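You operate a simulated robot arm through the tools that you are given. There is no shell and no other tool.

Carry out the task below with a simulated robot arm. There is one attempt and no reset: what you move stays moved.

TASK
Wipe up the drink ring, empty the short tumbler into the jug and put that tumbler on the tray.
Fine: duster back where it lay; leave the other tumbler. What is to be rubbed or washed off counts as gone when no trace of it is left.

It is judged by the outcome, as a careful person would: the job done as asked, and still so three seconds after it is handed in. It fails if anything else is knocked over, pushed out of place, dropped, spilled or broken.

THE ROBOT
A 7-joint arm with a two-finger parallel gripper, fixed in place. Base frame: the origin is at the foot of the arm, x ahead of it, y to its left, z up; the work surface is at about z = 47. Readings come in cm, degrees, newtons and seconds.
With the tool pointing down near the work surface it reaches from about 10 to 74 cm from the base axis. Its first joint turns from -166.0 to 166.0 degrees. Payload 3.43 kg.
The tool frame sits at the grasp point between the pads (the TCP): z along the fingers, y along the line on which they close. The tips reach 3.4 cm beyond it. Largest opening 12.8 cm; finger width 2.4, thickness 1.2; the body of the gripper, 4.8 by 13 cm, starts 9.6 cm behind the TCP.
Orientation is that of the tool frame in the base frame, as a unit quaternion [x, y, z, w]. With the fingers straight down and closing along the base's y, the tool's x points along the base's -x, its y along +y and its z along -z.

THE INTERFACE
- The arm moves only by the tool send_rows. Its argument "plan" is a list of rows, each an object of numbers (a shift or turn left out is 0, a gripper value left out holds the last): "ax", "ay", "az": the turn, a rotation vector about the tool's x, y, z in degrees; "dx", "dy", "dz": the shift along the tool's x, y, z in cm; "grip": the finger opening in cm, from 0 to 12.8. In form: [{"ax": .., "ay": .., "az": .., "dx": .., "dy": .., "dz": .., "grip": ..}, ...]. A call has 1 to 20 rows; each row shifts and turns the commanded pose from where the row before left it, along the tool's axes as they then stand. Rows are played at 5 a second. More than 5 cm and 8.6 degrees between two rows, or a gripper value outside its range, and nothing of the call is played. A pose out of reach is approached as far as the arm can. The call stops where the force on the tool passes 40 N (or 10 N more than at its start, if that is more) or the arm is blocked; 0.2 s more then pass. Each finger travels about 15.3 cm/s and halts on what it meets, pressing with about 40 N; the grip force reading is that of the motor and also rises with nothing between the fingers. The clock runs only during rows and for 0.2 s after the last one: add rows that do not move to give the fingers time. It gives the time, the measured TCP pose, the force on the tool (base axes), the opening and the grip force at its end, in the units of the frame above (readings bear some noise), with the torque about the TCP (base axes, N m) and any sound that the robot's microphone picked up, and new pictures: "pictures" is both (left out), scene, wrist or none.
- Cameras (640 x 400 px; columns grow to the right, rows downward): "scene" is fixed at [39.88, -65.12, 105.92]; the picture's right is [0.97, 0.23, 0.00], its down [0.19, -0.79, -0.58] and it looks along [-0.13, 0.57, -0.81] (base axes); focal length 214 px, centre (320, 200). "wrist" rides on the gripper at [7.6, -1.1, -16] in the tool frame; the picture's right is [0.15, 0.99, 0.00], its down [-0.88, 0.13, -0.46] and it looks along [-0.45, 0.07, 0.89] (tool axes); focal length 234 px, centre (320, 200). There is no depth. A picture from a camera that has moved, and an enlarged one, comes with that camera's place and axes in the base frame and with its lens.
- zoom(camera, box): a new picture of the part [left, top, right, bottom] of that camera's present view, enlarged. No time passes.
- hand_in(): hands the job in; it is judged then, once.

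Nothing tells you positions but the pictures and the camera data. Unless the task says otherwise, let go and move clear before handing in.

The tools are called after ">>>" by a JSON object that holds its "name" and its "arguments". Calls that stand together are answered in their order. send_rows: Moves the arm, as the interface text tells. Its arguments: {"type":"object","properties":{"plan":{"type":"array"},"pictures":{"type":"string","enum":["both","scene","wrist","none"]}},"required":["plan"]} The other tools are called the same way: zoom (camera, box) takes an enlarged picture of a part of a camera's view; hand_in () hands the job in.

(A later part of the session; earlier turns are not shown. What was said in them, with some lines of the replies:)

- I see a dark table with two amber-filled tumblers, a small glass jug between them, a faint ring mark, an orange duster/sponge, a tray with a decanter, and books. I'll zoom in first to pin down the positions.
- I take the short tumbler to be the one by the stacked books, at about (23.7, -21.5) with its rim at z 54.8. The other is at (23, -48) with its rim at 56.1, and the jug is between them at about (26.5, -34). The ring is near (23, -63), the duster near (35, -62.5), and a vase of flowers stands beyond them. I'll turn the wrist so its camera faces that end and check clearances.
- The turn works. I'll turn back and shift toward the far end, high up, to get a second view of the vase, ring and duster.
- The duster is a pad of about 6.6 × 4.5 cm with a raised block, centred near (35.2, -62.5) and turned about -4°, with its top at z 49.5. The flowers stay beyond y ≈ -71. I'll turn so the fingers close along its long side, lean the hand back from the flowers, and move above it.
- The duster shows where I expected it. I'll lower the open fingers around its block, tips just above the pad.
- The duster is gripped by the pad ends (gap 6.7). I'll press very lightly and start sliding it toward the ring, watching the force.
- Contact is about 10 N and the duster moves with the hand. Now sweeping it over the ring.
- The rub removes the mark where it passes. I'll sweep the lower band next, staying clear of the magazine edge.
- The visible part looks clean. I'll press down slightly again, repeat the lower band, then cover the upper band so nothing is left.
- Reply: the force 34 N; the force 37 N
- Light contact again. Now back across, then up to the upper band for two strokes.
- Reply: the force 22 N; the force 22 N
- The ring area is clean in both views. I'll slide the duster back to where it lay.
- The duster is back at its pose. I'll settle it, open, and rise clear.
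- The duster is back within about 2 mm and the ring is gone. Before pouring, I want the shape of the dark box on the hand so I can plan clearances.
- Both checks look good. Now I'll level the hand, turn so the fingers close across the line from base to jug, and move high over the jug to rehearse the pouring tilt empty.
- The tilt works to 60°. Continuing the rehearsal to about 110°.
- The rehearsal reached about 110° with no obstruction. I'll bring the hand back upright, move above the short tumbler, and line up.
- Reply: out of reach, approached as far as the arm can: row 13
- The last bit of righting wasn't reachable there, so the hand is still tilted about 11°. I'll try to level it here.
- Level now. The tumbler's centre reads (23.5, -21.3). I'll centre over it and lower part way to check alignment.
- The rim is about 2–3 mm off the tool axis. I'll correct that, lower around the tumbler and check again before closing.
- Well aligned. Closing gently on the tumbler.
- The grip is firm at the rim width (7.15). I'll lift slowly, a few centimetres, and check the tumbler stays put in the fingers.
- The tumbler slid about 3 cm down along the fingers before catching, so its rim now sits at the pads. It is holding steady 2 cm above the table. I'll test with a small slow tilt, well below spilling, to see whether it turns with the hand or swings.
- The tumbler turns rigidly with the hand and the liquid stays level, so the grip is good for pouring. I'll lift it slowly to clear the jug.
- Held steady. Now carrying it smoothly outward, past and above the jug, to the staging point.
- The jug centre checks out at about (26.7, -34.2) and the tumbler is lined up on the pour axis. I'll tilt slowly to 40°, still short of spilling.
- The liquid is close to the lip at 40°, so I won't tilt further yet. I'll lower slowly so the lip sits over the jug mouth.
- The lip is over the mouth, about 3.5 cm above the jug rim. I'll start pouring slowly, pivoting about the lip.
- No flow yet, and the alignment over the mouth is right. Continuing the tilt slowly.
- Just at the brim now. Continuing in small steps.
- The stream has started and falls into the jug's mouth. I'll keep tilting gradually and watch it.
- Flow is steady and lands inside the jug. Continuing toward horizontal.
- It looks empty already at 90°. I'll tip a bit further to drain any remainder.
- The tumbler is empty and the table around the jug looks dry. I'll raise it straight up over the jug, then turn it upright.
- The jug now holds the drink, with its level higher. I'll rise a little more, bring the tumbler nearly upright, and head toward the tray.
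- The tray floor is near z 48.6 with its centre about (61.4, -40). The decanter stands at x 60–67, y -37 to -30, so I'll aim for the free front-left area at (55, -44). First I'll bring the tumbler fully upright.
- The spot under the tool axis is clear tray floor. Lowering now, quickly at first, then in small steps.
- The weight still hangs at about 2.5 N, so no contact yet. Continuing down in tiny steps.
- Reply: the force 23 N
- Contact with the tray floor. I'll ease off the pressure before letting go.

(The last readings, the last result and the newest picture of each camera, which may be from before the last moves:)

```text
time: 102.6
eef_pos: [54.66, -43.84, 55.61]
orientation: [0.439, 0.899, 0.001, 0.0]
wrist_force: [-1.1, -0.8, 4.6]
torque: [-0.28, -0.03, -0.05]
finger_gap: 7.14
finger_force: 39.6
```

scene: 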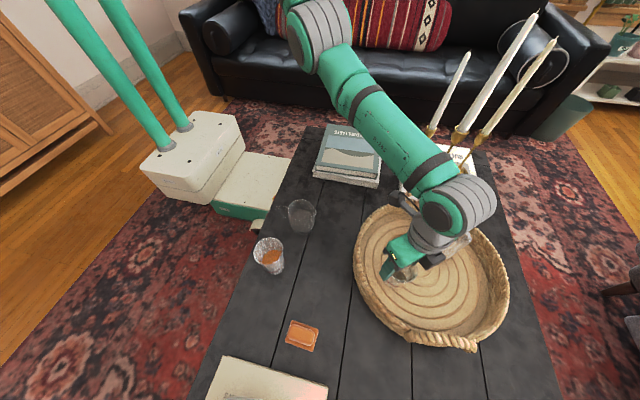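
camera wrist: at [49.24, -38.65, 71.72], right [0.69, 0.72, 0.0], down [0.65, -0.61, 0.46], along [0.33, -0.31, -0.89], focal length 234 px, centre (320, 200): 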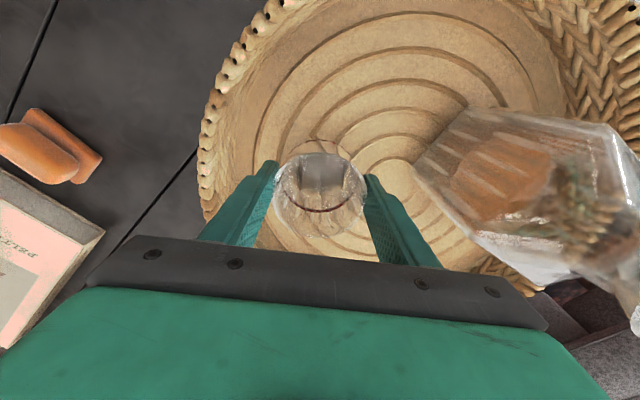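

Light contact now. Opening the fingers in small increments.

>>> {"name": "send_rows", "arguments": {"plan": [{"grip": 7.4}, {"grip": 7.8}, {"grip": 8.4}, {"grip": 9.0}, {"grip": 9.4}, {}]}}

>>> {"name": "zoom", "arguments": {"camera": "wrist", "box": [230, 50, 450, 260]}}

```text
time: 104.0
eef_pos: [54.82, -43.82, 55.7]
orientation: [0.438, 0.899, -0.001, 0.0]
wrist_force: [-0.9, 0.4, 0.6]
torque: [0.0, 0.01, -0.02]
finger_gap: 9.4
finger_force: 0.0
camera wrist: at [49.27, -38.6, 71.76], right [0.69, 0.72, 0.0], down [0.65, -0.61, 0.46], along [0.33, -0.31, -0.89], focal length 234 px, centre (320, 200)
```

scene: 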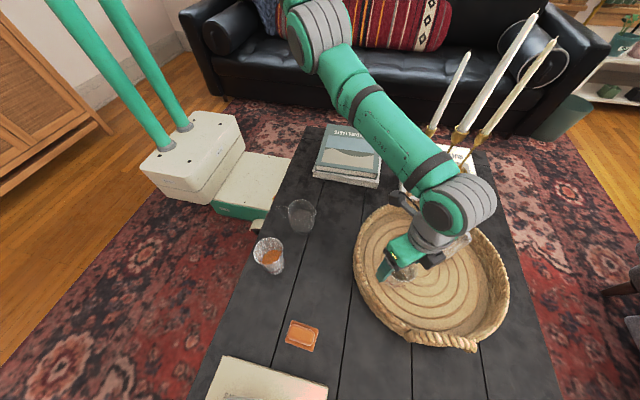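
wrist: 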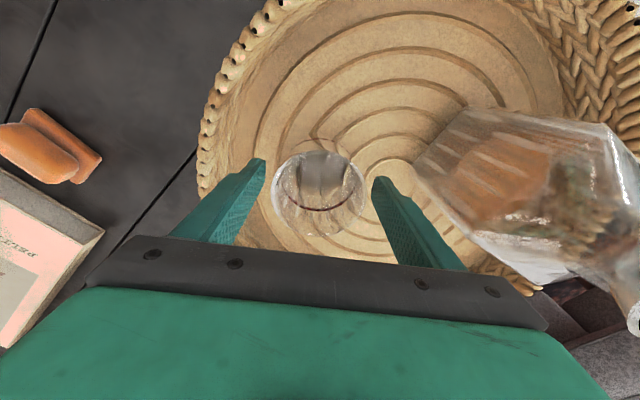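

```text
1.90 times, centred on (340, 155) of wrist
camera zoom: at [49.27, -38.6, 71.76], right [0.69, 0.72, 0.0], down [0.65, -0.61, 0.46], along [0.33, -0.31, -0.89], focal length 446 px, centre (282, 286)
```

zoom: 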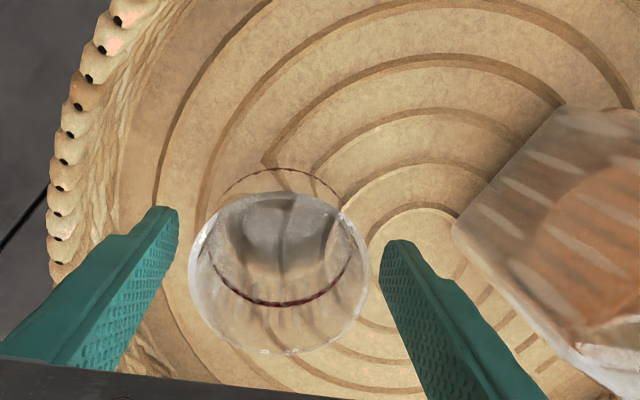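

The tumbler stands free and upright on the tray. Rising straight up and clear.

>>> {"name": "send_rows", "arguments": {"plan": [{"dz": -0.5}, {"dz": -1.0}, {"dz": -1.5}, {"dz": -2.0}, {"dz": -2.5}, {"dz": -3.0}, {"dz": -3.0}, {"dz": -3.0}, {"dz": -3.0}, {}]}}

```text
time: 106.2
eef_pos: [54.84, -43.64, 74.9]
orientation: [0.437, 0.899, 0.0, 0.0]
wrist_force: [0.4, 0.2, -0.6]
torque: [0.01, 0.03, -0.03]
finger_gap: 9.38
finger_force: 0.1
camera wrist: at [49.33, -38.42, 91.02], right [0.69, 0.73, 0.0], down [0.65, -0.61, 0.46], along [0.33, -0.31, -0.89], focal length 234 px, centre (320, 200)
```

scene: 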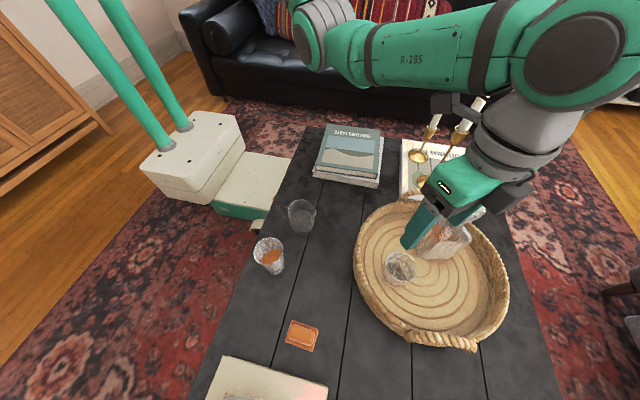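
wrist: 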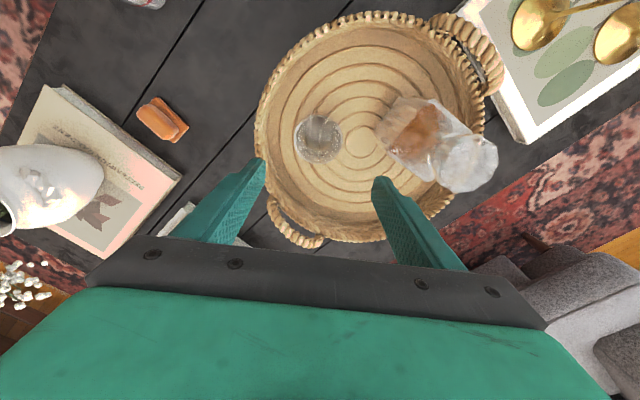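

>>> {"name": "zoom", "arguments": {"camera": "scene", "box": [220, 150, 350, 260]}}

>>> {"name": "zoom", "arguments": {"camera": "scene", "box": [180, 260, 360, 390]}}

>>> {"name": "zoom", "arguments": {"camera": "scene", "box": [350, 210, 470, 310]}}

>>> {"name": "zoom", "arguments": {"camera": "wrist", "box": [240, 60, 440, 220]}}

```text
3.64 times, centred on (285, 205) of scene
camera zoom: at [39.88, -65.12, 105.92], right [0.97, 0.23, 0.0], down [0.19, -0.79, -0.58], along [-0.13, 0.57, -0.81], focal length 780 px, centre (447, 182)
```

zoom: 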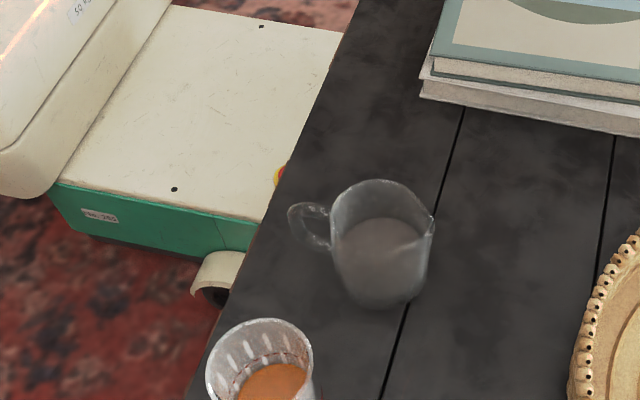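

```text
3.08 times, centred on (270, 325) of scene
camera zoom: at [39.88, -65.12, 105.92], right [0.97, 0.23, 0.0], down [0.19, -0.79, -0.58], along [-0.13, 0.57, -0.81], focal length 660 px, centre (474, -185)
```

zoom: 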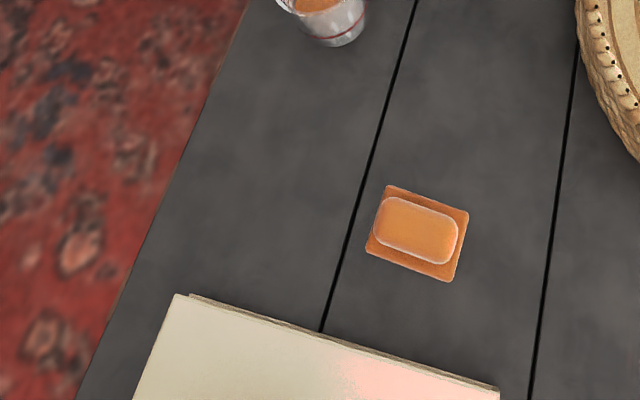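

```text
4.00 times, centred on (410, 260) of scene
camera zoom: at [39.88, -65.12, 105.92], right [0.97, 0.23, 0.0], down [0.19, -0.79, -0.58], along [-0.13, 0.57, -0.81], focal length 858 px, centre (-40, -40)
```

zoom: 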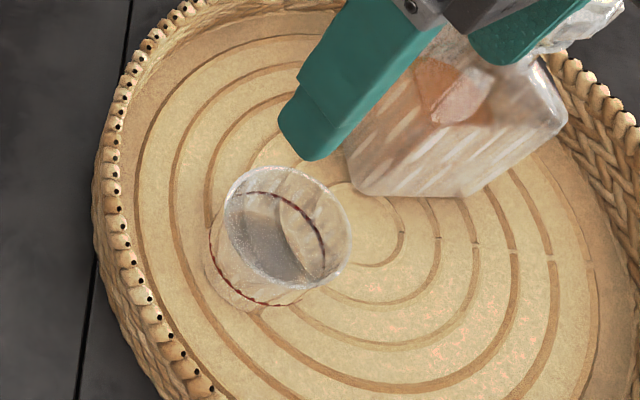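

```text
2.50 times, centred on (340, 140) of wrist
camera zoom: at [49.33, -38.42, 91.02], right [0.69, 0.73, 0.0], down [0.65, -0.61, 0.46], along [0.33, -0.31, -0.89], focal length 585 px, centre (270, 350)
```

zoom: 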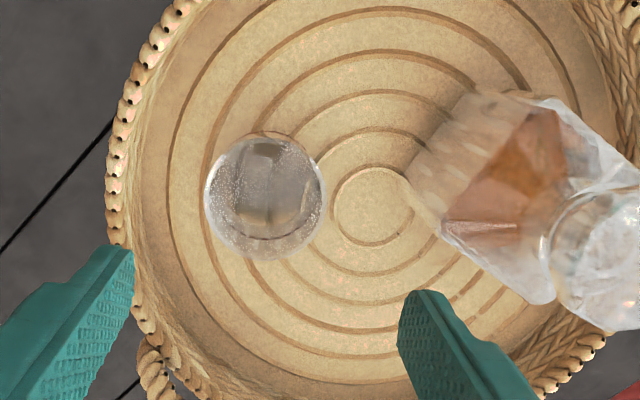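

The tumbler is upright on the tray, the jug and table look dry, the ring is gone, and the duster is in place. I'll retreat the arm to its starting area and take a final look.

>>> {"name": "send_rows", "arguments": {"plan": [{"dz": -2}, {"dz": -3}, {"dx": 1.5, "dy": -0.9, "dz": -1}, {"dx": 3.0, "dy": -1.85, "dz": -0.5}, {"dx": 3.0, "dy": -1.85, "dz": -0.5}, {"dx": 3.0, "dy": -1.85, "dz": -0.5}, {"dx": 3.0, "dy": -1.85, "dz": -0.5}, {"dx": 3.0, "dy": -1.85, "dz": -0.5}, {"dx": 3.0, "dy": -1.85}, {"dx": 3.0, "dy": -1.85}, {"dx": 1.5, "dy": -0.9}, {}]}}

>>> {"name": "zoom", "arguments": {"camera": "scene", "box": [340, 150, 520, 340]}}

>>> {"name": "zoom", "arguments": {"camera": "scene", "box": [370, 230, 450, 300]}}

```text
time: 108.8
eef_pos: [28.38, -34.28, 83.61]
orientation: [0.439, 0.899, 0.001, 0.0]
wrist_force: [-0.1, -0.6, 0.1]
torque: [-0.04, 0.0, -0.02]
finger_gap: 9.39
finger_force: 0.1
camera wrist: at [22.86, -28.93, 99.69], right [0.69, 0.72, 0.0], down [0.65, -0.61, 0.46], along [0.33, -0.31, -0.89], focal length 234 px, centre (320, 200)
```

scene: 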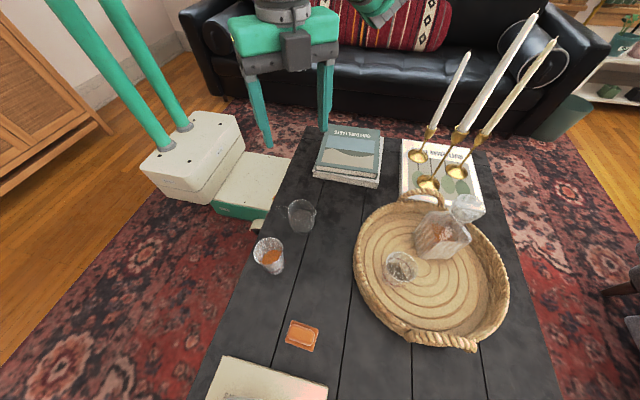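
wrist: 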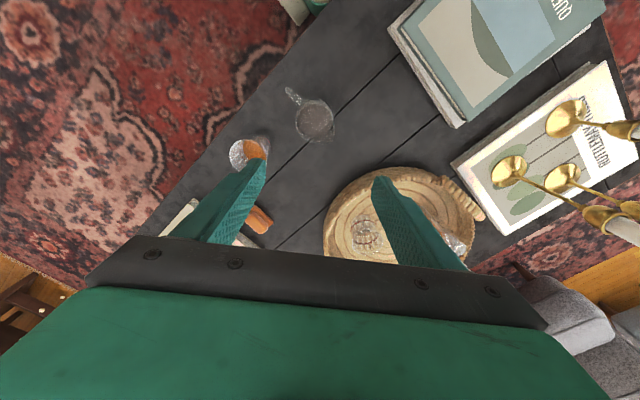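

```text
2.11 times, centred on (430, 245) of scene
camera zoom: at [39.88, -65.12, 105.92], right [0.97, 0.23, 0.0], down [0.19, -0.79, -0.58], along [-0.13, 0.57, -0.81], focal length 452 px, centre (88, 105)
```

zoom: 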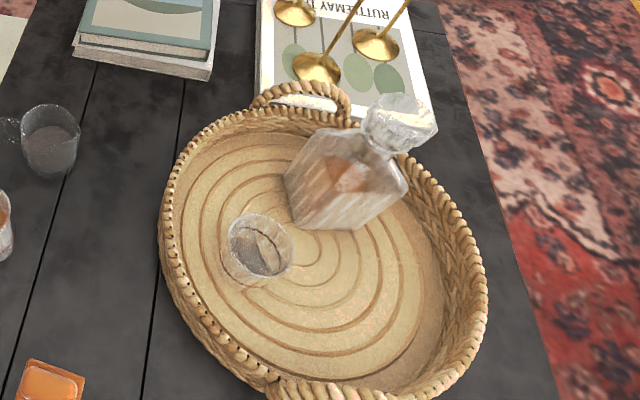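

```text
5.71 times, centred on (410, 265) of scene
camera zoom: at [39.88, -65.12, 105.92], right [0.97, 0.23, 0.0], down [0.19, -0.79, -0.58], along [-0.13, 0.57, -0.81], focal length 1226 px, centre (-194, -171)
```

zoom: 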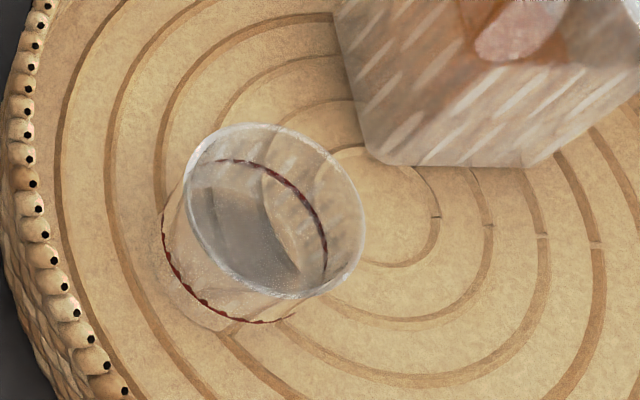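

>>> {"name": "zoom", "arguments": {"camera": "scene", "box": [220, 285, 290, 355]}}

>>> {"name": "zoom", "arguments": {"camera": "scene", "box": [270, 305, 335, 360]}}

>>> {"name": "zoom", "arguments": {"camera": "scene", "box": [275, 160, 330, 240]}}

```text
5.71 times, centred on (255, 320) of scene
camera zoom: at [39.88, -65.12, 105.92], right [0.97, 0.23, 0.0], down [0.19, -0.79, -0.58], along [-0.13, 0.57, -0.81], focal length 1226 px, centre (691, -486)
```

zoom: 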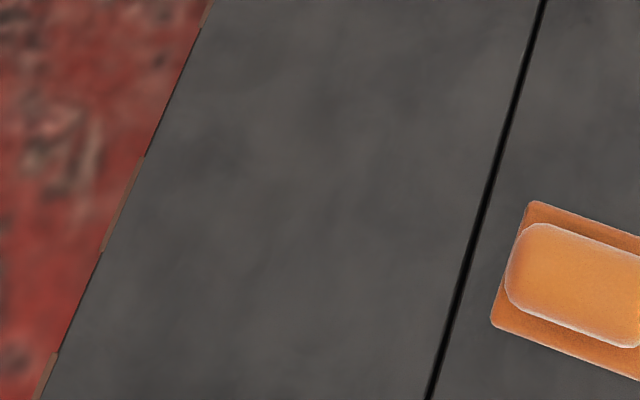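

```text
7.27 times, centred on (302, 332) of scene
camera zoom: at [39.88, -65.12, 105.92], right [0.97, 0.23, 0.0], down [0.19, -0.79, -0.58], along [-0.13, 0.57, -0.81], focal length 1560 px, centre (447, -764)
```

zoom: 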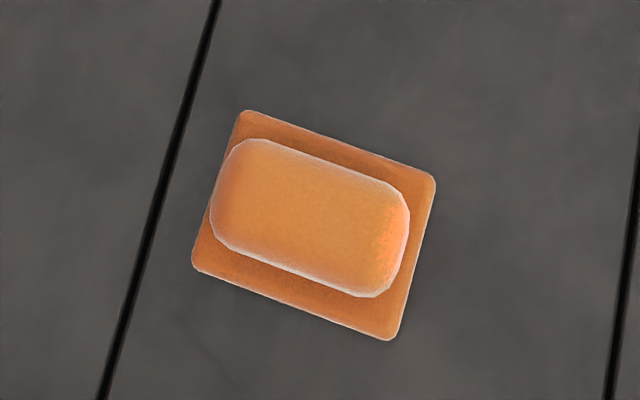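

```text
5.00 times, centred on (302, 200) of scene
camera zoom: at [39.88, -65.12, 105.92], right [0.97, 0.23, 0.0], down [0.19, -0.79, -0.58], along [-0.13, 0.57, -0.81], focal length 1072 px, centre (408, 200)
```

zoom: 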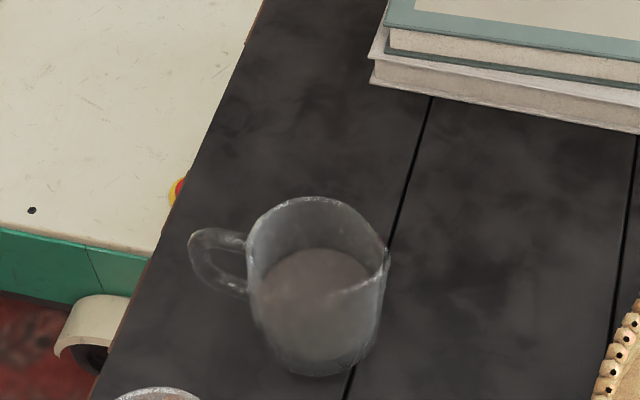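

Everything checks out in the final views:
- **Ring:** no trace of it is left.
- **Duster:** it is back where it lay, within about 2 mm.
- **Jug:** it stands unmoved and holds the poured drink.
- **Tumblers:** the short one is empty and upright on the tray, and the other is untouched.

The arm is clear, so I'm handing in.

>>> {"name": "hand_in", "arguments": {}}

```text
The job is handed in.
```

The drink ring is wiped up, the short tumbler is emptied into the jug, and that tumbler now stands upright on the tray. The job is handed in.

- **Ring:** no trace of it shows in the final close-ups.
- **Duster:** it is back within about 2 mm of where it lay.
- **Pour:** the drink went into the jug, and I saw no drips on the table around it. The tumbler slid about 3 cm down in the fingers when first lifted, but it caught and held for the rest of the job.
- **Everything else:** I left the other tumbler alone. The decanter, books, vase and candles were not touched.

The arm is back near its starting place with nothing in the gripper.
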